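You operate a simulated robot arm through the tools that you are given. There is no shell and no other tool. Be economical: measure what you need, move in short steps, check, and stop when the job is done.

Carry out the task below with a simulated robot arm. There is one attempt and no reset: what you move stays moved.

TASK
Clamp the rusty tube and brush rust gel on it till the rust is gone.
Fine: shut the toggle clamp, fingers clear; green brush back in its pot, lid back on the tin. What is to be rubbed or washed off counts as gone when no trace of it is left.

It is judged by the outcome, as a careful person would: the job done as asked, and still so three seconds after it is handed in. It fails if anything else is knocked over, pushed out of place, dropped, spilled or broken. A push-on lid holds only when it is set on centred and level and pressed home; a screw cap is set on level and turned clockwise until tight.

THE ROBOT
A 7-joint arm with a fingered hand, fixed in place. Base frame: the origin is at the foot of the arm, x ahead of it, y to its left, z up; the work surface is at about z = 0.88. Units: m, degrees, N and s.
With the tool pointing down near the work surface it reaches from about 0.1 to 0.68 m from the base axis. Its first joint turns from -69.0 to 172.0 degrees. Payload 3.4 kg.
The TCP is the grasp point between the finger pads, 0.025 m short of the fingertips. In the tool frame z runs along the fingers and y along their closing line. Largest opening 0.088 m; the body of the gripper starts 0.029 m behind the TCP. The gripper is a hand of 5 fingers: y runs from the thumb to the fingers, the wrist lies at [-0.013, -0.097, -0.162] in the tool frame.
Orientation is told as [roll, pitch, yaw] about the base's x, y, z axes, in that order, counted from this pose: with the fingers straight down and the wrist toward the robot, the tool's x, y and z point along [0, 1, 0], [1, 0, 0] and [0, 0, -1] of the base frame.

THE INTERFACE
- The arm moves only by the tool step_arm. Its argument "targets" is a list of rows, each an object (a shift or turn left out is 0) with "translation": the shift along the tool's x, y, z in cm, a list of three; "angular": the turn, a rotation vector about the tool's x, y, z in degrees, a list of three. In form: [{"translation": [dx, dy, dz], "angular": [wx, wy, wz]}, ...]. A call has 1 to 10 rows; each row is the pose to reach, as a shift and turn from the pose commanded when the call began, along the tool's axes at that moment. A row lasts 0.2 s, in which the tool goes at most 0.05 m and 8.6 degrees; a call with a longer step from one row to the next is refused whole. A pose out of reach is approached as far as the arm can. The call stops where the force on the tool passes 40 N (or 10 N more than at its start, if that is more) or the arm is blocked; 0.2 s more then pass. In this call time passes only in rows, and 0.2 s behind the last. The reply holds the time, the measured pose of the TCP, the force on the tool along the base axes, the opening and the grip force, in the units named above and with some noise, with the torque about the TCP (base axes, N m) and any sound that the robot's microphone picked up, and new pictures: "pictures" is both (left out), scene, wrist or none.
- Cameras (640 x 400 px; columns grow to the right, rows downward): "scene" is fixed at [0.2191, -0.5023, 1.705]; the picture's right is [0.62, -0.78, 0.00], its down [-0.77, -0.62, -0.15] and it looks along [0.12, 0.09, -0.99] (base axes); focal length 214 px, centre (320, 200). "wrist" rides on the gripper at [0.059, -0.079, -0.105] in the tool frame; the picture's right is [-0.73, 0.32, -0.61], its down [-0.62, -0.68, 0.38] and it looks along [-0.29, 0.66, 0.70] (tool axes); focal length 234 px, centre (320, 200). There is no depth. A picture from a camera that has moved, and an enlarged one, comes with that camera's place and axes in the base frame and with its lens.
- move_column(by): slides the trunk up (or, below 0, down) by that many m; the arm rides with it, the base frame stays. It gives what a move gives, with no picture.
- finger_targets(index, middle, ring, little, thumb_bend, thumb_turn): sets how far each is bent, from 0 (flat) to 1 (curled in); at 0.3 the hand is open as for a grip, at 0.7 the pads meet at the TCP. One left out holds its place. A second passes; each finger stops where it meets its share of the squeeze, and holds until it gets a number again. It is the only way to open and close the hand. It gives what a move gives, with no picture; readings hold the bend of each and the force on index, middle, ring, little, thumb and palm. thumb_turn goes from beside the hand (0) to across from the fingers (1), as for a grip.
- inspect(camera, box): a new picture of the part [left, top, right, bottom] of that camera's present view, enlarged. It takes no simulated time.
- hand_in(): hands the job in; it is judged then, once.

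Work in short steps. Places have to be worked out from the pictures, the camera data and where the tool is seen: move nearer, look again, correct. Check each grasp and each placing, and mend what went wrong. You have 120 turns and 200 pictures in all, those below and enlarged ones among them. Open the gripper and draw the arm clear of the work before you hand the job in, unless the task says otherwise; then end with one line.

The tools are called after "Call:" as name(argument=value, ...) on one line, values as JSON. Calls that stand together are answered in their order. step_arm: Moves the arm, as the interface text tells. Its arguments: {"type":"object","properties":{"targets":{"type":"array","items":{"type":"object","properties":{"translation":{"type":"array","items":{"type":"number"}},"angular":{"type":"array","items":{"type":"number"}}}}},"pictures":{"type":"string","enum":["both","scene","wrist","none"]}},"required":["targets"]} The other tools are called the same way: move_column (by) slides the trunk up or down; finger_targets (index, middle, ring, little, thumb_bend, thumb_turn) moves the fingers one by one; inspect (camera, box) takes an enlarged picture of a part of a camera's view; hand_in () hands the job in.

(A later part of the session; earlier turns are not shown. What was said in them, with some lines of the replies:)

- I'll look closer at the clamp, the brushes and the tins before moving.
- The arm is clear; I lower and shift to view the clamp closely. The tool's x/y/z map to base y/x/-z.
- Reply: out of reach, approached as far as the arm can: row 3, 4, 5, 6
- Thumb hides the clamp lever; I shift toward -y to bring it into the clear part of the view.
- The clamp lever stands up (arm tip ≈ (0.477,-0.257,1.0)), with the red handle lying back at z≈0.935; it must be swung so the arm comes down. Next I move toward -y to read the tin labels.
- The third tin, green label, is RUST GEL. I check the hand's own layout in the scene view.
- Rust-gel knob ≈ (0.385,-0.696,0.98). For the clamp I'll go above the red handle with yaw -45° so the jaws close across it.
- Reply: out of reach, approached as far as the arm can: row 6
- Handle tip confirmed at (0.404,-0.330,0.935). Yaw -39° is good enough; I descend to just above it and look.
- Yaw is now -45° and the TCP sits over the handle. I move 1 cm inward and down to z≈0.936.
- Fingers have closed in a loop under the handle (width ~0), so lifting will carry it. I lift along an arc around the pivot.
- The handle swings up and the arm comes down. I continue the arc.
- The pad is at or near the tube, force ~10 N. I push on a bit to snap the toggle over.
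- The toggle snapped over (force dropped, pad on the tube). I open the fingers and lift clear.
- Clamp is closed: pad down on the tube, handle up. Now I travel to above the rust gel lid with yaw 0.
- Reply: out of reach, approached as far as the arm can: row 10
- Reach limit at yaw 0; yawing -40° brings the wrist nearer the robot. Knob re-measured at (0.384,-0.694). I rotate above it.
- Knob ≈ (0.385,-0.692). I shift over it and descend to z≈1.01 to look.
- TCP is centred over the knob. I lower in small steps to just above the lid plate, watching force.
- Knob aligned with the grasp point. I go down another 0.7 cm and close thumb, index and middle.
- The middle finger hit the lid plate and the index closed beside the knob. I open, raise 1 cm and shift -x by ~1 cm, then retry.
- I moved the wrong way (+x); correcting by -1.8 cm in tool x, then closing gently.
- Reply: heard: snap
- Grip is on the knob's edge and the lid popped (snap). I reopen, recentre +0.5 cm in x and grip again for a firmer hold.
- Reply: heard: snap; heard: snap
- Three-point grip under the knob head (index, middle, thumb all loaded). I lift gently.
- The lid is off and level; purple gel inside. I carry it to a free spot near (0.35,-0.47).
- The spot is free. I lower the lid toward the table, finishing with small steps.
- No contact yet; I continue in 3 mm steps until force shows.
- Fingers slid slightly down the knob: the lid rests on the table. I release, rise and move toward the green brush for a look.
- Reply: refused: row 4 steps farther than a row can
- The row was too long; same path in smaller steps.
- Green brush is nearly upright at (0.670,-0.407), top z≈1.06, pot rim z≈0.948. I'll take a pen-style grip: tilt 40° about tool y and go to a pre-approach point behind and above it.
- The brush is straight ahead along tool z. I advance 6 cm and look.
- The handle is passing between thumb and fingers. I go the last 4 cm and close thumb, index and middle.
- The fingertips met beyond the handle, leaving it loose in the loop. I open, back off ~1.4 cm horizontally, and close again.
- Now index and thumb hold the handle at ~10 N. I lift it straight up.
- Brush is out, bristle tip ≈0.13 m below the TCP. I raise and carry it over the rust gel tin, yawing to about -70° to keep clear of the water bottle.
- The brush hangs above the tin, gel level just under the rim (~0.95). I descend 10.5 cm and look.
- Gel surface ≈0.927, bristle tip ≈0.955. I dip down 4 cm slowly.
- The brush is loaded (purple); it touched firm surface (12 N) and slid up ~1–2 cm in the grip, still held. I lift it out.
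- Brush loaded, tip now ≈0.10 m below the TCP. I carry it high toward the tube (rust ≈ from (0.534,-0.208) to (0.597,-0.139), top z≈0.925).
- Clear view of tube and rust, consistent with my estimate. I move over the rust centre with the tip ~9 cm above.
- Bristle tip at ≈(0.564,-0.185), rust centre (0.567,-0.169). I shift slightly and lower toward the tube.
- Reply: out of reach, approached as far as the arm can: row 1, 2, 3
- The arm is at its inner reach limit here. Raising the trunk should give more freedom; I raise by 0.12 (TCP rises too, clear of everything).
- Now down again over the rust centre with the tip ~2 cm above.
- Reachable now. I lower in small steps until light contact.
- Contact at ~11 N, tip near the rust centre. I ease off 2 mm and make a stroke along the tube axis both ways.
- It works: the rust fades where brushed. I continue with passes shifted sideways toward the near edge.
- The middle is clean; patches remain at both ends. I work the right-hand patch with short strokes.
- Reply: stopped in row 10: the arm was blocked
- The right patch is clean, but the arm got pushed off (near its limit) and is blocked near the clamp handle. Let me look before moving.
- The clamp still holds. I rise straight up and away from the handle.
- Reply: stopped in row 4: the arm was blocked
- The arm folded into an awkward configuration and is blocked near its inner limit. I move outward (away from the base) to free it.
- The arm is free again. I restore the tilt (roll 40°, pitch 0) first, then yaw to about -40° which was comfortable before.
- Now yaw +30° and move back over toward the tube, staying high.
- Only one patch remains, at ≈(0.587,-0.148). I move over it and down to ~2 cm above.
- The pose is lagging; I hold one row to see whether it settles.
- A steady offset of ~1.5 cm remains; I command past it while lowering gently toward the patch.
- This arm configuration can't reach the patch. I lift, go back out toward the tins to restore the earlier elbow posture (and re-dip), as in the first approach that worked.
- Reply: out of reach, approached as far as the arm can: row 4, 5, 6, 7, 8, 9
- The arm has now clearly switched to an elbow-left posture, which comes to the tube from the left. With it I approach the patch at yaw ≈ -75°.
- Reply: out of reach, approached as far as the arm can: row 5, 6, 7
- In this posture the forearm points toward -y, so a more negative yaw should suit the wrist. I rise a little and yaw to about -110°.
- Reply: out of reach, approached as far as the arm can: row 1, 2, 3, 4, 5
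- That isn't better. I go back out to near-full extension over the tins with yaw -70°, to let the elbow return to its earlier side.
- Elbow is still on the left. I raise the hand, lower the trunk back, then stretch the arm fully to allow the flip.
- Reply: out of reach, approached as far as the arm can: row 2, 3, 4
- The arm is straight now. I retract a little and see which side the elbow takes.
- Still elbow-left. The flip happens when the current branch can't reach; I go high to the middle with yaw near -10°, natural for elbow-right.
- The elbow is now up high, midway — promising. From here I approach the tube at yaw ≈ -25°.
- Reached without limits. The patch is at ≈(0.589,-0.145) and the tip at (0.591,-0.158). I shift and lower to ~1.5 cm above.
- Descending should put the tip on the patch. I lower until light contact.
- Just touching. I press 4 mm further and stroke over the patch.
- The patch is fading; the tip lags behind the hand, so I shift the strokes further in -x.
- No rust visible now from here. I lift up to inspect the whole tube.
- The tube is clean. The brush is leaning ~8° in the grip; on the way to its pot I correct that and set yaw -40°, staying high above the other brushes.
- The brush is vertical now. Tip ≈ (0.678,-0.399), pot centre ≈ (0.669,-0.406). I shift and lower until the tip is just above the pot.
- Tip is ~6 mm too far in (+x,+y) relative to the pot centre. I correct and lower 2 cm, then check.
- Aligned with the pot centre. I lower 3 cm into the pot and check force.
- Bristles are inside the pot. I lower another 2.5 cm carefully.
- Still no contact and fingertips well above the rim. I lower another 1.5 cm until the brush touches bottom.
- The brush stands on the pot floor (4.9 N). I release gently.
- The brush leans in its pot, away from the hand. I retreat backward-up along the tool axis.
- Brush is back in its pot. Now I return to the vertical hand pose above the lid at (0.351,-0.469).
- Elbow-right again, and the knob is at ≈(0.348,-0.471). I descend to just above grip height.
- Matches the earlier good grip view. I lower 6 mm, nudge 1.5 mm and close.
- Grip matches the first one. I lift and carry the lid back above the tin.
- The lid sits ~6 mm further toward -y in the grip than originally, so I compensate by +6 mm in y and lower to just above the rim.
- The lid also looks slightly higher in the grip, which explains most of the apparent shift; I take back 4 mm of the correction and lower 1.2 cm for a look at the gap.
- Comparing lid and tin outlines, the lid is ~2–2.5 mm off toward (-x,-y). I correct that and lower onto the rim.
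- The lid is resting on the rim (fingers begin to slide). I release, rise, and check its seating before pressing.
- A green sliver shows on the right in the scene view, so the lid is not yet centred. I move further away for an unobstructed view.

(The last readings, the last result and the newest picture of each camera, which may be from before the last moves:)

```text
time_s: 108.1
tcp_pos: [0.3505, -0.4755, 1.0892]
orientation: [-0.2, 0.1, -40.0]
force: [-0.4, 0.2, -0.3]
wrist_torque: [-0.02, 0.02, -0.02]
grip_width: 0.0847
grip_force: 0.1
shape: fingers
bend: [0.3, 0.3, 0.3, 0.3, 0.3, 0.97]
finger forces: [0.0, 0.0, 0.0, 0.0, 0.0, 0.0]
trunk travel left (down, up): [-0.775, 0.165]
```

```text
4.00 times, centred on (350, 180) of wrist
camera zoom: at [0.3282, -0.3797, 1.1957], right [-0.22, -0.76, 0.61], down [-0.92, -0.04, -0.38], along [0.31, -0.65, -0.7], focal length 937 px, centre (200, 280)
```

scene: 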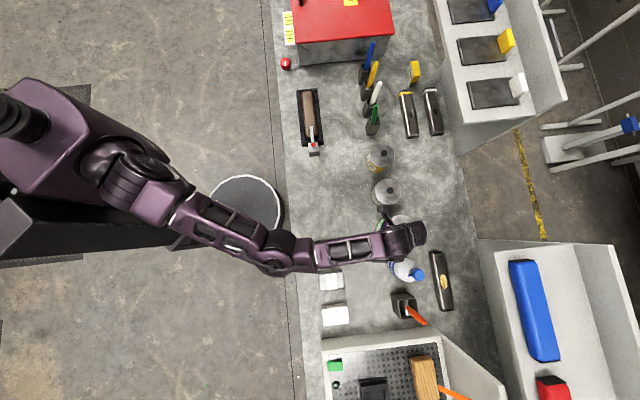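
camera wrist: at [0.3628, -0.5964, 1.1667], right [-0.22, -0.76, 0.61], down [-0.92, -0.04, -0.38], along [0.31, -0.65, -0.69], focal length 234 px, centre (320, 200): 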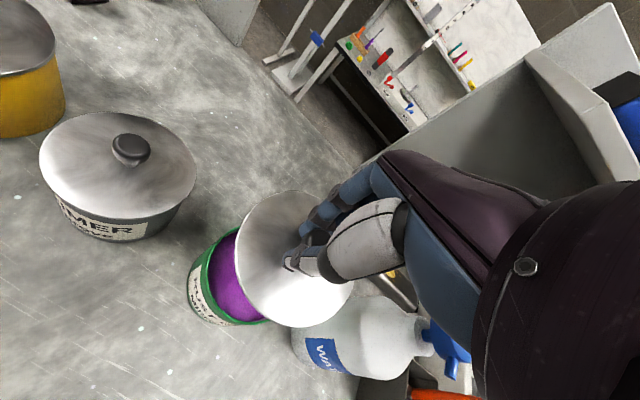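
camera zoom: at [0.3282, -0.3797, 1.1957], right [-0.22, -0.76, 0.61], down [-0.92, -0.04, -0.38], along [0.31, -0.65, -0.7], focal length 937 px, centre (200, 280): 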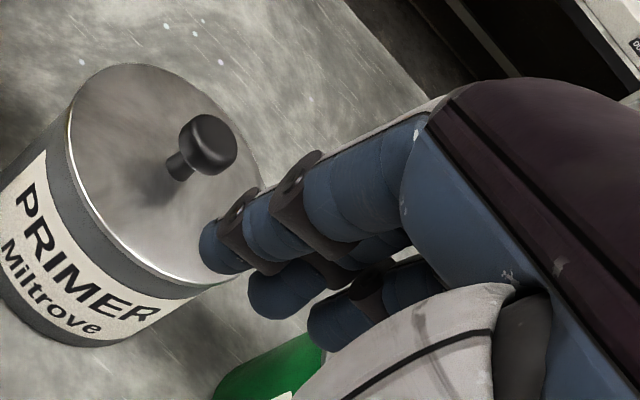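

The lid needs to go ~3.5 mm toward -y. I go back to the release pose and regrip the knob.

Call:
step_arm(targets=[{"translation": [-3, 3.4, 0]}, {"translation": [-6, 6.8, 0]}, {"translation": [-9, 10.2, 2]}, {"translation": [-12, 13.6, 3]}, {"translation": [-14, 16.2, 5]}, {"translation": [-14, 16.2, 8]}, {"translation": [-14, 16.2, 9.8]}], pictures="none")

Call:
finger_targets(index=0.7, middle=0.7, thumb_bend=0.7)

Call:
inspect(camera="wrist", box=[200, 180, 392, 340])

```text
time_s: 109.7
tcp_pos: [0.3848, -0.6892, 0.9906]
orientation: [-0.2, 0.0, -40.1]
force: [-0.5, 0.5, 0.0]
wrist_torque: [-0.01, -0.05, 0.01]
grip_width: 0.0844
grip_force: 0.1
shape: fingers
bend: [0.3, 0.3, 0.3, 0.3, 0.3, 0.97]
finger forces: [0.0, 0.0, 0.1, 0.0, 0.0, 0.0]
trunk travel left (down, up): [-0.775, 0.165]
```

```text
time_s: 110.7
tcp_pos: [0.3853, -0.6899, 0.9923]
orientation: [-0.2, 0.0, -40.1]
force: [0.0, 0.4, 0.8]
wrist_torque: [-0.02, 0.0, -0.03]
grip_width: 0.005
grip_force: 2.3
shape: fingers
bend: [0.68, 0.68, 0.3, 0.3, 0.66, 0.97]
finger forces: [1.1, 1.2, 0.0, 0.1, 2.1, 0.1]
trunk travel left (down, up): [-0.775, 0.165]
```

```text
2.50 times, centred on (296, 260) of wrist
camera zoom: at [0.3621, -0.5929, 1.0972], right [-0.22, -0.76, 0.61], down [-0.92, -0.04, -0.38], along [0.31, -0.65, -0.7], focal length 585 px, centre (380, 50)
```

zoom: 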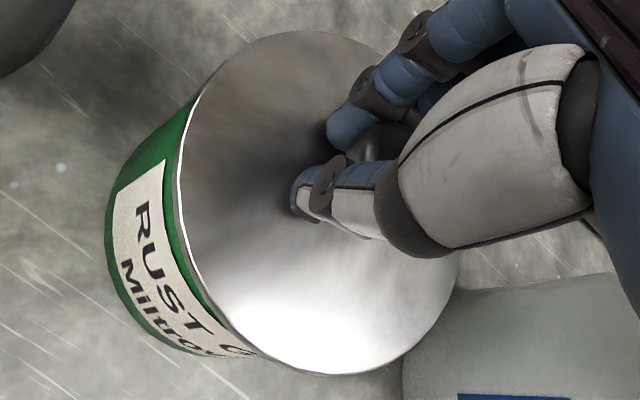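

Held. I lift 7 mm, shift 3.5 mm toward -y, and lower again.

Call:
step_arm(targets=[{"translation": [0, 0, -0.8]}, {"translation": [-0.26, 0.27, -0.8]}, {"translation": [-0.26, 0.27, -0.3]}, {"translation": [-0.26, 0.27, 0.2]}], pictures="none")

Call:
finger_targets(index=0.3, middle=0.3, thumb_bend=0.3)

Call:
step_arm(targets=[{"translation": [0, 0, -3]}, {"translation": [0, 0, -6]}, {"translation": [3, -3.4, -6]}, {"translation": [6, -6.8, -7]}, {"translation": [9, -10.2, -8]}, {"translation": [11, -12.5, -8]}], pictures="none")

Call:
inspect(camera="scene", box=[368, 210, 418, 248])

```text
time_s: 111.7
tcp_pos: [0.3857, -0.6925, 0.9911]
orientation: [-0.1, -0.1, -40.1]
force: [0.6, 1.2, 0.7]
wrist_torque: [-0.01, 0.02, 0.03]
grip_width: 0.0049
grip_force: 2.6
shape: fingers
bend: [0.68, 0.68, 0.3, 0.3, 0.67, 0.97]
finger forces: [1.3, 1.2, 0.0, 0.0, 2.1, 0.0]
trunk travel left (down, up): [-0.775, 0.165]
```

```text
time_s: 112.7
tcp_pos: [0.3846, -0.693, 0.9899]
orientation: [0.0, 0.0, -40.1]
force: [0.1, -0.8, 0.0]
wrist_torque: [0.01, -0.01, 0.01]
grip_width: 0.0843
grip_force: 0.2
shape: fingers
bend: [0.3, 0.3, 0.3, 0.3, 0.3, 0.97]
finger forces: [0.0, 0.0, 0.0, 0.1, 0.1, 0.0]
trunk travel left (down, up): [-0.775, 0.165]
```

```text
time_s: 114.1
tcp_pos: [0.3613, -0.5253, 1.0704]
orientation: [-0.3, 0.0, -40.1]
force: [-0.1, -0.5, -1.2]
wrist_torque: [0.02, 0.03, 0.0]
grip_width: 0.0849
grip_force: 0.0
shape: fingers
bend: [0.3, 0.3, 0.3, 0.3, 0.3, 0.97]
finger forces: [0.1, 0.1, 0.0, 0.0, 0.0, 0.1]
trunk travel left (down, up): [-0.775, 0.165]
```

```text
10.53 times, centred on (393, 229) of scene
camera zoom: at [0.2191, -0.5023, 1.705], right [0.62, -0.78, 0.0], down [-0.77, -0.62, -0.15], along [0.12, 0.09, -0.99], focal length 2258 px, centre (-448, -105)
```

zoom: 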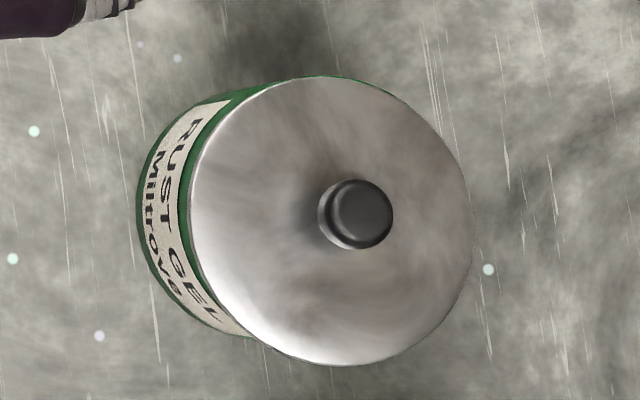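

Now the lid is centred left–right; it's about 1 mm too far toward (-x,-y). I do one last small nudge the same way.

Call:
step_arm(targets=[{"translation": [-3, 3.4, 0]}, {"translation": [-6, 6.8, 0]}, {"translation": [-9, 10.2, 0.5]}, {"translation": [-11, 12.5, 2]}, {"translation": [-11, 12.5, 5]}, {"translation": [-11, 12.5, 7.9]}], pictures="none")

Call:
finger_targets(index=0.7, middle=0.7, thumb_bend=0.7)

Call:
step_arm(targets=[{"translation": [0, 0, -0.8]}, {"translation": [0.13, 0.03, -0.8]}, {"translation": [0.13, 0.03, -0.3]}, {"translation": [0.13, 0.03, 0.2]}, {"translation": [0.13, 0.03, 0.5]}], pictures="none")

Call:
finger_targets(index=0.3, middle=0.3, thumb_bend=0.3)

Call:
step_arm(targets=[{"translation": [0, 0, -3]}, {"translation": [0, 0, -6]}, {"translation": [3, -3.4, -6]}, {"translation": [6, -6.8, -7]}, {"translation": [9, -10.2, -8]}, {"translation": [11, -12.5, -8]}], pictures="none")

Call:
inspect(camera="scene", box=[368, 210, 418, 248])

```text
time_s: 115.5
tcp_pos: [0.3858, -0.6932, 0.9904]
orientation: [-0.2, 0.0, -40.2]
force: [-0.1, 0.2, -0.6]
wrist_torque: [-0.02, 0.02, 0.01]
grip_width: 0.0845
grip_force: 0.1
shape: fingers
bend: [0.3, 0.3, 0.3, 0.3, 0.3, 0.97]
finger forces: [0.1, 0.0, 0.1, 0.1, 0.0, 0.0]
trunk travel left (down, up): [-0.775, 0.165]
```

```text
time_s: 116.5
tcp_pos: [0.386, -0.6914, 0.9899]
orientation: [-0.1, 0.0, -40.1]
force: [0.0, -0.4, 0.2]
wrist_torque: [0.0, 0.02, -0.01]
grip_width: 0.0032
grip_force: 2.5
shape: fingers
bend: [0.69, 0.68, 0.3, 0.3, 0.67, 0.97]
finger forces: [0.7, 1.4, 0.0, 0.0, 1.6, 0.1]
trunk travel left (down, up): [-0.775, 0.165]
```

```text
time_s: 117.7
tcp_pos: [0.3865, -0.6912, 0.989]
orientation: [-0.1, -0.3, -40.1]
force: [-0.2, -0.6, 11.6]
wrist_torque: [0.13, 0.1, 0.0]
grip_width: 0.0024
grip_force: 7.9
shape: fingers
bend: [0.68, 0.68, 0.3, 0.3, 0.69, 0.97]
finger forces: [1.0, 2.2, 0.0, 0.0, 12.1, 0.1]
trunk travel left (down, up): [-0.775, 0.165]
```

```text
time_s: 118.7
tcp_pos: [0.3847, -0.6915, 0.9854]
orientation: [-0.2, 0.1, -40.1]
force: [-0.9, 0.3, 0.8]
wrist_torque: [0.01, 0.06, 0.0]
grip_width: 0.0867
grip_force: 0.9
shape: fingers
bend: [0.3, 0.3, 0.3, 0.3, 0.28, 0.97]
finger forces: [0.1, 0.1, 0.1, 0.0, 2.3, 0.0]
trunk travel left (down, up): [-0.775, 0.165]
```

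```text
time_s: 120.1
tcp_pos: [0.3598, -0.5264, 1.0643]
orientation: [-0.1, -0.1, -40.2]
force: [0.3, 0.2, -0.3]
wrist_torque: [-0.03, -0.05, 0.02]
grip_width: 0.0853
grip_force: 0.0
shape: fingers
bend: [0.3, 0.3, 0.3, 0.3, 0.3, 0.97]
finger forces: [0.0, 0.0, 0.0, 0.0, 0.0, 0.0]
trunk travel left (down, up): [-0.775, 0.165]
```

```text
10.53 times, centred on (393, 229) of scene
camera zoom: at [0.2191, -0.5023, 1.705], right [0.62, -0.78, 0.0], down [-0.77, -0.62, -0.15], along [0.12, 0.09, -0.99], focal length 2258 px, centre (-448, -105)
```

zoom: 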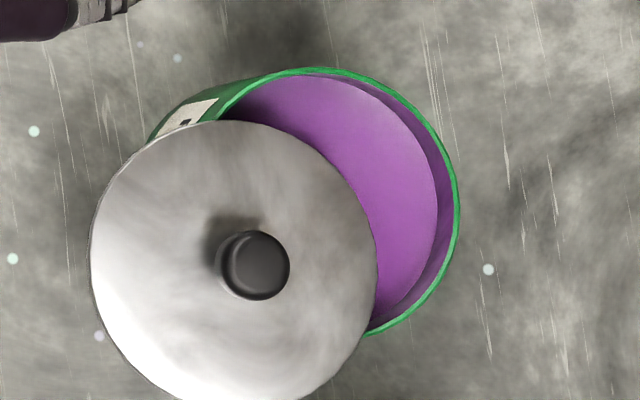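

The thumb dragged the lid when it opened (hand was too low); it now lies off-centre on the rim, ~3 cm toward (-x,+y). I move above it to look and regrip.

Call:
step_arm(targets=[{"translation": [-3, 2.4, 0]}, {"translation": [-6, 4.8, 0]}, {"translation": [-9, 7.2, 0]}, {"translation": [-11.8, 9.3, 1.5]}], pictures="none")

Call:
inspect(camera="wrist", box=[200, 150, 440, 390])

```text
time_s: 121.1
tcp_pos: [0.3557, -0.678, 1.0495]
orientation: [-0.1, 0.1, -40.1]
force: [0.6, -0.5, 0.3]
wrist_torque: [-0.01, 0.02, 0.0]
grip_width: 0.0846
grip_force: 0.1
shape: fingers
bend: [0.3, 0.3, 0.3, 0.3, 0.3, 0.97]
finger forces: [0.0, 0.0, 0.0, 0.0, 0.0, 0.0]
trunk travel left (down, up): [-0.775, 0.165]
```

```text
1.67 times, centred on (320, 270) of wrist
camera zoom: at [0.3336, -0.5823, 1.1555], right [-0.22, -0.76, 0.61], down [-0.92, -0.04, -0.38], along [0.31, -0.65, -0.7], focal length 390 px, centre (320, 83)
```

zoom: 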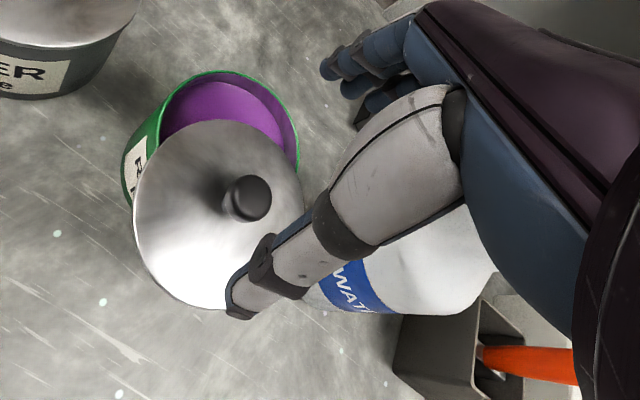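

The lid is level on the rim, knob ≈(0.348,-0.678). I align over it and descend to grip height.

Call:
step_arm(targets=[{"translation": [-0.73, -0.56, 1]}, {"translation": [-0.73, -0.56, 3.5]}, {"translation": [-0.73, -0.56, 5.1]}], pictures="none")

Call:
inspect(camera="wrist", box=[220, 150, 460, 390])

```text
time_s: 121.9
tcp_pos: [0.346, -0.6797, 0.9997]
orientation: [-0.1, 0.0, -40.1]
force: [0.5, 1.0, -0.7]
wrist_torque: [0.0, -0.05, -0.01]
grip_width: 0.0851
grip_force: 0.0
shape: fingers
bend: [0.3, 0.3, 0.3, 0.3, 0.3, 0.97]
finger forces: [0.0, 0.1, 0.1, 0.0, 0.1, 0.0]
trunk travel left (down, up): [-0.775, 0.165]
```

```text
1.67 times, centred on (340, 270) of wrist
camera zoom: at [0.3241, -0.5835, 1.1054], right [-0.22, -0.76, 0.61], down [-0.92, -0.04, -0.38], along [0.31, -0.65, -0.7], focal length 390 px, centre (287, 83)
```

zoom: 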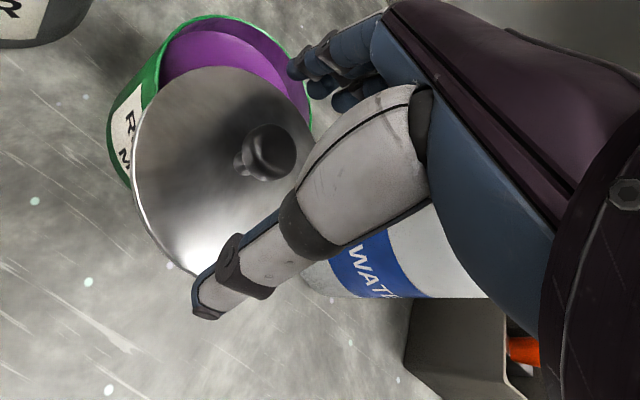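

Well aligned. I lower 5 mm and close on the knob.

Call:
step_arm(targets=[{"translation": [0.1, 0, 0.25]}, {"translation": [0.1, 0, 0.5]}], pictures="none")

Call:
finger_targets(index=0.7, middle=0.7, thumb_bend=0.7)

Call:
step_arm(targets=[{"translation": [0, 0, -1]}, {"translation": [0, 0, -2.5]}], pictures="none")

Call:
inspect(camera="wrist", box=[220, 150, 460, 390])

```text
time_s: 122.5
tcp_pos: [0.3477, -0.6779, 0.9945]
orientation: [-0.1, 0.0, -40.1]
force: [0.2, 0.2, 0.1]
wrist_torque: [-0.03, 0.04, -0.01]
grip_width: 0.0851
grip_force: 0.1
shape: fingers
bend: [0.3, 0.3, 0.3, 0.3, 0.3, 0.97]
finger forces: [0.0, 0.0, 0.0, 0.0, 0.1, 0.0]
trunk travel left (down, up): [-0.775, 0.165]
```

```text
time_s: 123.5
tcp_pos: [0.3472, -0.6792, 0.9957]
orientation: [-0.1, 0.0, -40.2]
force: [0.2, 0.6, 0.3]
wrist_torque: [0.03, 0.02, 0.02]
grip_width: 0.0099
grip_force: 3.1
shape: fingers
bend: [0.66, 0.68, 0.3, 0.3, 0.64, 0.97]
finger forces: [2.3, 0.8, 0.0, 0.0, 3.8, 0.0]
trunk travel left (down, up): [-0.775, 0.165]
```

```text
time_s: 124.1
tcp_pos: [0.3474, -0.6775, 1.0204]
orientation: [-0.1, 0.0, -40.2]
force: [-0.7, 0.3, 0.3]
wrist_torque: [0.0, -0.03, 0.02]
grip_width: 0.0099
grip_force: 3.3
shape: fingers
bend: [0.66, 0.69, 0.3, 0.3, 0.64, 0.97]
finger forces: [2.3, 0.9, 0.0, 0.0, 3.7, 0.0]
trunk travel left (down, up): [-0.775, 0.165]
```

```text
1.67 times, centred on (340, 270) of wrist
camera zoom: at [0.3256, -0.5818, 1.1255], right [-0.22, -0.76, 0.61], down [-0.92, -0.04, -0.38], along [0.31, -0.65, -0.7], focal length 390 px, centre (287, 83)
```

zoom: 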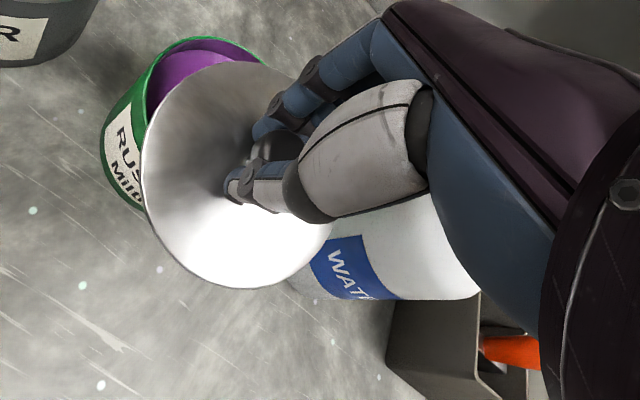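

Lid held and level again. I move it over the tin centre and lower gently to the rim without pressing.

Call:
step_arm(targets=[{"translation": [0.5, 1.7, -0.5]}, {"translation": [1.14, 3.51, -0.5]}, {"translation": [1.14, 3.51, 1]}, {"translation": [1.14, 3.51, 2]}], pictures="none")

Call:
step_arm(targets=[{"translation": [0, 0, 0.25]}, {"translation": [0, 0, 0.5]}], pictures="none")

Call:
inspect(camera="wrist", box=[200, 180, 392, 340])

```text
time_s: 125.1
tcp_pos: [0.3825, -0.6919, 0.9999]
orientation: [-0.2, 0.1, -40.1]
force: [0.8, -0.2, -0.5]
wrist_torque: [-0.05, -0.03, 0.0]
grip_width: 0.0097
grip_force: 3.6
shape: fingers
bend: [0.66, 0.69, 0.3, 0.3, 0.64, 0.97]
finger forces: [2.3, 0.7, 0.0, 0.0, 3.6, 0.0]
trunk travel left (down, up): [-0.775, 0.165]
```

```text
time_s: 125.7
tcp_pos: [0.383, -0.6934, 0.9941]
orientation: [-0.2, 0.0, -40.1]
force: [0.1, -1.0, -0.2]
wrist_torque: [0.02, -0.01, 0.0]
grip_width: 0.0095
grip_force: 3.5
shape: fingers
bend: [0.66, 0.69, 0.3, 0.3, 0.65, 0.97]
finger forces: [2.4, 0.8, 0.0, 0.0, 3.4, 0.1]
trunk travel left (down, up): [-0.775, 0.165]
```

```text
2.50 times, centred on (296, 260) of wrist
camera zoom: at [0.3602, -0.5964, 1.1004], right [-0.22, -0.76, 0.61], down [-0.92, -0.04, -0.38], along [0.32, -0.65, -0.69], focal length 585 px, centre (380, 50)
```

zoom: 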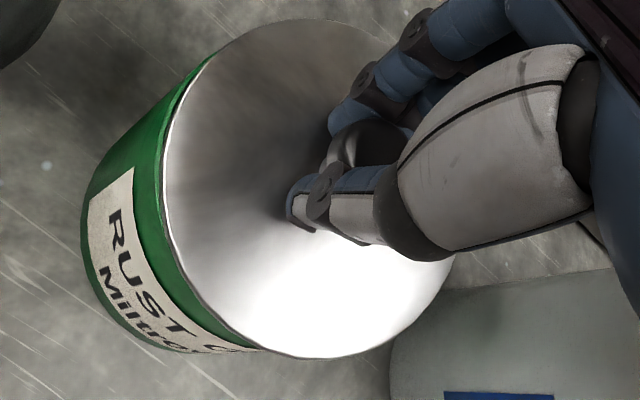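

Outline check shows the lid ~1.9 mm too far toward (-x). I shift that and continue down to light contact.

Call:
step_arm(targets=[{"translation": [0.16, 0.1, 0]}, {"translation": [0.16, 0.1, 0.2]}, {"translation": [0.16, 0.1, 0.4]}], pictures="none")

Call:
inspect(camera="wrist", box=[200, 180, 392, 340])

```text
time_s: 126.5
tcp_pos: [0.3852, -0.6916, 0.9909]
orientation: [-0.1, 0.0, -40.1]
force: [0.9, -0.3, 0.9]
wrist_torque: [0.03, 0.02, 0.01]
grip_width: 0.0094
grip_force: 3.2
shape: fingers
bend: [0.66, 0.69, 0.3, 0.3, 0.65, 0.97]
finger forces: [2.8, 1.2, 0.1, 0.0, 3.1, 0.0]
trunk travel left (down, up): [-0.775, 0.165]
```

```text
2.50 times, centred on (296, 260) of wrist
camera zoom: at [0.362, -0.5957, 1.0964], right [-0.22, -0.76, 0.61], down [-0.92, -0.04, -0.38], along [0.31, -0.65, -0.7], focal length 585 px, centre (380, 50)
```

zoom: 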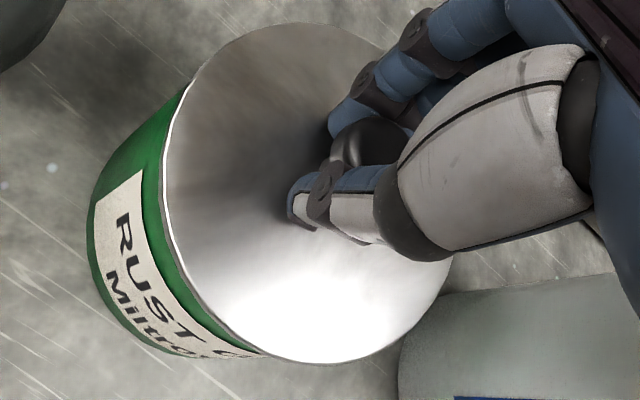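

Light contact. I release (hand not pressed down this time), retreat and check from the scene camera.

Call:
finger_targets(index=0.3, middle=0.3, thumb_bend=0.3)

Call:
step_arm(targets=[{"translation": [0, 0, -3]}, {"translation": [0, 0, -6]}, {"translation": [3, -3.4, -6]}, {"translation": [6, -6.8, -7]}, {"translation": [9, -10.2, -8]}, {"translation": [11, -12.5, -8]}], pictures="none")

Call:
inspect(camera="scene", box=[368, 210, 418, 248])

```text
time_s: 127.5
tcp_pos: [0.3846, -0.6924, 0.9914]
orientation: [-0.2, 0.0, -40.2]
force: [0.4, 0.0, -0.2]
wrist_torque: [0.04, 0.0, 0.0]
grip_width: 0.0845
grip_force: 0.1
shape: fingers
bend: [0.3, 0.3, 0.3, 0.3, 0.3, 0.97]
finger forces: [0.0, 0.1, 0.0, 0.1, 0.1, 0.0]
trunk travel left (down, up): [-0.775, 0.165]
```

```text
time_s: 128.9
tcp_pos: [0.3588, -0.5261, 1.0699]
orientation: [-0.2, 0.0, -40.1]
force: [0.5, 0.1, 0.3]
wrist_torque: [-0.02, 0.01, 0.0]
grip_width: 0.0844
grip_force: 0.1
shape: fingers
bend: [0.3, 0.3, 0.3, 0.3, 0.3, 0.97]
finger forces: [0.0, 0.0, 0.0, 0.0, 0.1, 0.0]
trunk travel left (down, up): [-0.775, 0.165]
```

```text
10.53 times, centred on (393, 229) of scene
camera zoom: at [0.2191, -0.5023, 1.705], right [0.62, -0.78, 0.0], down [-0.77, -0.62, -0.15], along [0.12, 0.09, -0.99], focal length 2258 px, centre (-448, -105)
```

zoom: 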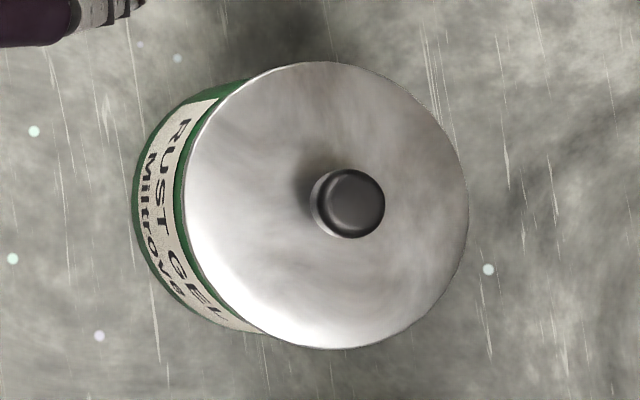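

Well centred now (within ~1 mm, no rim showing). I close the fist and go back above the knob to press it home.

Call:
finger_targets(index=0.72, middle=0.72, ring=0.72, little=0.72, thumb_bend=0.72)

Call:
step_arm(targets=[{"translation": [-3, 3.4, 0]}, {"translation": [-6, 6.8, 0]}, {"translation": [-9, 10.2, 0]}, {"translation": [-11, 12.5, 0]}, {"translation": [-11, 12.5, 2.5]}], pictures="none")

Call:
inspect(camera="wrist", box=[220, 150, 460, 390])

```text
time_s: 129.9
tcp_pos: [0.3582, -0.5265, 1.0694]
orientation: [-0.3, 0.1, -40.1]
force: [-0.8, 0.1, -0.4]
wrist_torque: [-0.01, 0.05, 0.02]
grip_width: 0.0
grip_force: 0.0
shape: fingers
bend: [0.72, 0.72, 0.72, 0.72, 0.71, 0.97]
finger forces: [0.1, 0.0, 0.0, 0.0, 0.1, 0.0]
trunk travel left (down, up): [-0.775, 0.165]
```

```text
time_s: 131.1
tcp_pos: [0.3843, -0.6907, 1.0458]
orientation: [-0.2, 0.0, -40.0]
force: [0.1, -0.9, 0.7]
wrist_torque: [0.0, -0.01, -0.02]
grip_width: 0.0002
grip_force: 0.1
shape: fingers
bend: [0.72, 0.72, 0.72, 0.72, 0.71, 0.97]
finger forces: [0.0, 0.0, 0.0, 0.1, 0.1, 0.0]
trunk travel left (down, up): [-0.775, 0.165]
```

```text
1.67 times, centred on (340, 270) of wrist
camera zoom: at [0.3617, -0.5956, 1.1508], right [-0.22, -0.76, 0.61], down [-0.92, -0.04, -0.38], along [0.32, -0.65, -0.7], focal length 390 px, centre (287, 83)
```

zoom: 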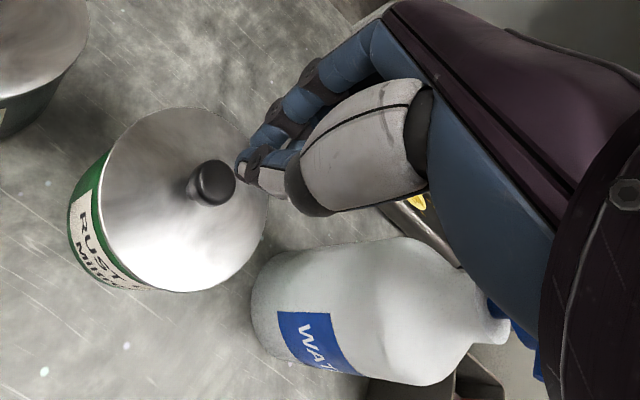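

The fist is above the knob. I press down in small steps until the force builds or it snaps.

Call:
step_arm(targets=[{"translation": [0, 0, 1.5]}, {"translation": [0, 0, 2.3]}, {"translation": [0, 0, 2.8]}, {"translation": [0, 0, 3.2]}, {"translation": [0, 0, 3.6]}, {"translation": [0, 0, 4.0]}], pictures="none")

Call:
inspect(camera="wrist", box=[220, 150, 460, 390])

```text
time_s: 132.5
tcp_pos: [0.3834, -0.6912, 1.0097]
orientation: [-0.3, -0.3, -40.1]
force: [-0.8, 0.8, 12.1]
wrist_torque: [0.17, 0.1, 0.03]
grip_width: 0.0
grip_force: 7.1
shape: fingers
bend: [0.72, 0.72, 0.72, 0.72, 0.72, 0.98]
finger forces: [0.1, 0.1, 0.0, 0.0, 14.0, 0.0]
trunk travel left (down, up): [-0.775, 0.165]
heard: snap
```

```text
1.67 times, centred on (340, 270) of wrist
camera zoom: at [0.3608, -0.5937, 1.1143], right [-0.22, -0.76, 0.61], down [-0.92, -0.04, -0.38], along [0.32, -0.65, -0.69], focal length 390 px, centre (287, 83)
```

zoom: 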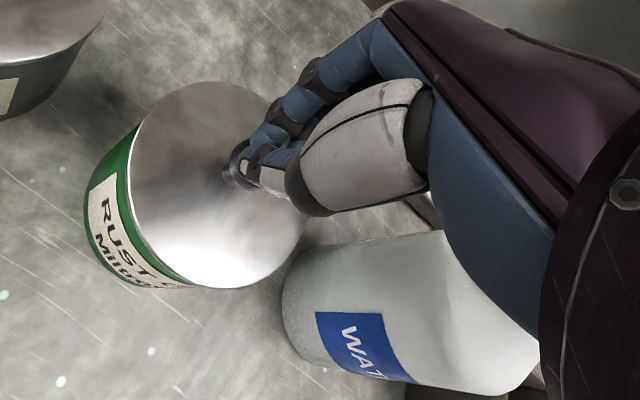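

A snap: the lid seated. I press a little more to be sure.

Call:
step_arm(targets=[{"translation": [0, 0, 0.3]}, {"translation": [0, 0, 0.6]}], pictures="none")

Call:
step_arm(targets=[{"translation": [0, 0, -3]}, {"translation": [0, 0, -6]}, {"translation": [3, -3.4, -7]}, {"translation": [6, -6.8, -9]}, {"translation": [9, -10.2, -11]}, {"translation": [11, -12.5, -13]}], pictures="both")

Call:
inspect(camera="scene", box=[368, 210, 418, 248])

```text
time_s: 133.1
tcp_pos: [0.3824, -0.6896, 1.0087]
orientation: [-0.3, -0.8, -40.2]
force: [1.3, -4.4, 34.6]
wrist_torque: [0.02, -0.18, -0.04]
grip_width: 0.0002
grip_force: 19.6
shape: fingers
bend: [0.72, 0.72, 0.72, 0.72, 0.73, 0.98]
finger forces: [18.9, 0.0, 0.1, 0.0, 19.8, 0.1]
trunk travel left (down, up): [-0.775, 0.165]
```

```text
time_s: 134.5
tcp_pos: [0.3597, -0.5248, 1.1303]
orientation: [-0.1, 0.0, -40.1]
force: [0.0, 0.4, -0.1]
wrist_torque: [0.01, 0.03, 0.0]
grip_width: 0.0
grip_force: 0.1
shape: fingers
bend: [0.72, 0.72, 0.72, 0.72, 0.71, 0.97]
finger forces: [0.0, 0.0, 0.1, 0.0, 0.1, 0.1]
trunk travel left (down, up): [-0.775, 0.165]
camera wrist: at [0.338, -0.4293, 1.2349], right [-0.22, -0.76, 0.61], down [-0.92, -0.04, -0.38], along [0.31, -0.65, -0.7], focal length 234 px, centre (320, 200)
```

scene: 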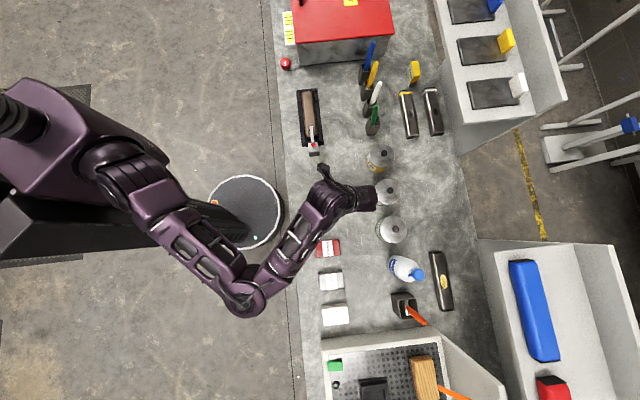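
wrist: 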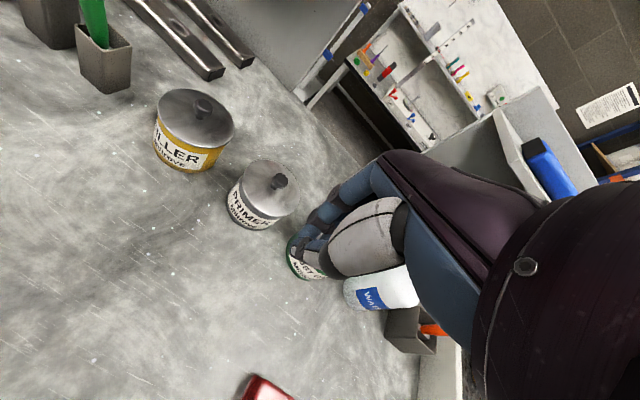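

```text
10.53 times, centred on (393, 229) of scene
camera zoom: at [0.2191, -0.5023, 1.705], right [0.62, -0.78, 0.0], down [-0.77, -0.62, -0.15], along [0.12, 0.09, -0.99], focal length 2258 px, centre (-448, -105)
```

zoom: 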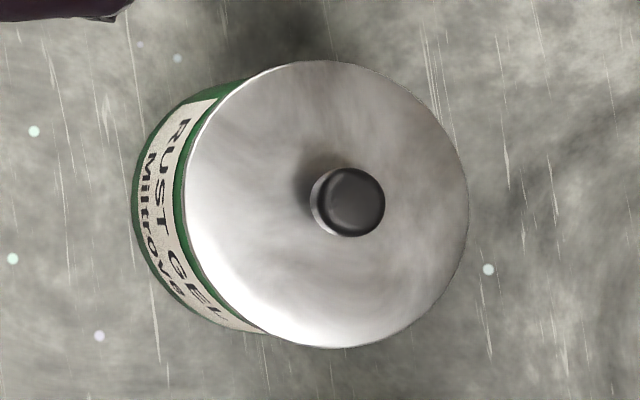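

Lid is home and level. I open the hand, draw clear, and do a final check of tube, clamp and brush.

Call:
finger_targets(index=0.3, middle=0.3, ring=0.3, little=0.3, thumb_bend=0.3)

Call:
step_arm(targets=[{"translation": [3, -0.5, -4], "angular": [0, 0, -8]}, {"translation": [6, -1, -8], "angular": [0, 0, -16]}, {"translation": [9, -1, -11], "angular": [0, 0, -24]}, {"translation": [12, -1, -13], "angular": [0, 0, -32]}], pictures="wrist")

Call:
inspect(camera="scene", box=[285, 75, 335, 160])

Call:
inspect(camera="scene", box=[340, 30, 420, 145])

```text
time_s: 135.5
tcp_pos: [0.3608, -0.527, 1.1286]
orientation: [-0.1, 0.0, -40.1]
force: [-0.6, -0.6, 1.1]
wrist_torque: [0.0, 0.02, 0.01]
grip_width: 0.0846
grip_force: 0.0
shape: fingers
bend: [0.3, 0.3, 0.3, 0.3, 0.3, 0.97]
finger forces: [0.0, 0.2, 0.0, 0.1, 0.1, 0.1]
trunk travel left (down, up): [-0.775, 0.165]
```

```text
refused: row 1 steps farther than a row can; nothing moved
```

```text
4.71 times, centred on (310, 118) of scene
camera zoom: at [0.2191, -0.5023, 1.705], right [0.62, -0.78, 0.0], down [-0.77, -0.62, -0.15], along [0.12, 0.09, -0.99], focal length 1009 px, centre (367, 588)
```

zoom: 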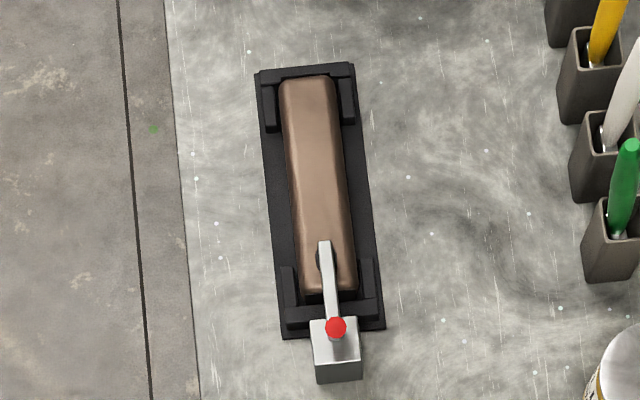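

```text
3.48 times, centred on (380, 88) of scene
camera zoom: at [0.2191, -0.5023, 1.705], right [0.62, -0.78, 0.0], down [-0.77, -0.62, -0.15], along [0.12, 0.09, -0.99], focal length 746 px, centre (111, 591)
```

zoom: 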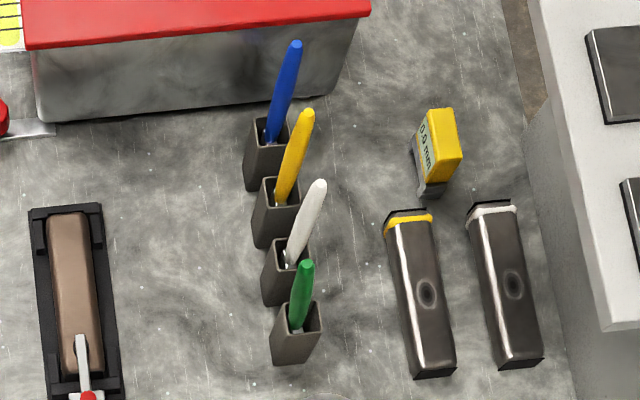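

All looks right. I draw the arm up and clear toward the start pose and take a last close look at the tube.

Call:
step_arm(targets=[{"translation": [2, -0.5, -3], "angular": [0, 0, -7]}, {"translation": [4, -1, -6], "angular": [0, 0, -14]}, {"translation": [6.5, -1, -9], "angular": [0, 0, -21]}, {"translation": [9, -1, -11], "angular": [0, 0, -28]}, {"translation": [12, -1, -13], "angular": [0, 0, -35]}, {"translation": [15, -1, -14], "angular": [0, 0, -40]}], pictures="none")

Call:
inspect(camera="wrist", box=[80, 60, 320, 260])

```text
time_s: 136.9
tcp_pos: [0.4514, -0.4039, 1.2688]
orientation: [-0.2, 0.2, 0.1]
force: [-0.6, 0.4, -0.1]
wrist_torque: [0.0, 0.04, 0.01]
grip_width: 0.0845
grip_force: 0.1
shape: fingers
bend: [0.3, 0.3, 0.3, 0.3, 0.3, 0.97]
finger forces: [0.1, 0.0, 0.1, 0.0, 0.1, 0.1]
trunk travel left (down, up): [-0.775, 0.165]
```

```text
2.00 times, centred on (200, 160) of wrist
camera zoom: at [0.3724, -0.3455, 1.3751], right [0.32, -0.72, 0.61], down [-0.68, -0.62, -0.38], along [0.65, -0.29, -0.7], focal length 468 px, centre (560, 280)
```

zoom: 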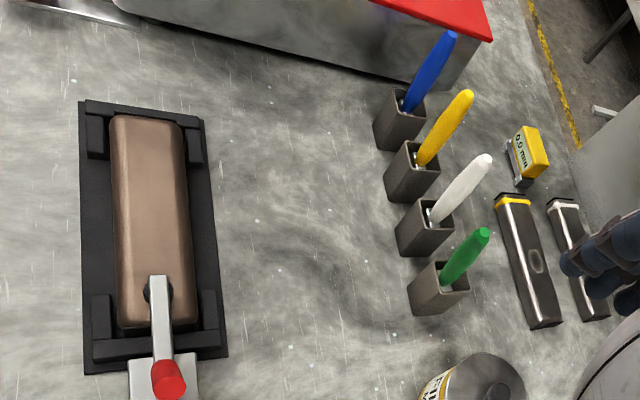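

Tube is clean and clamped, the green brush is in its pot, the lid is on, and the hand is open and clear. I hand in.

Call:
hand_in()

```text
The job is handed in.
```

The tube is clamped with the toggle shut and no rust is visible on it. The green brush is back in its pot, and the lid is pressed back on the rust gel tin; while refitting it I nudged the tin about 3 mm.
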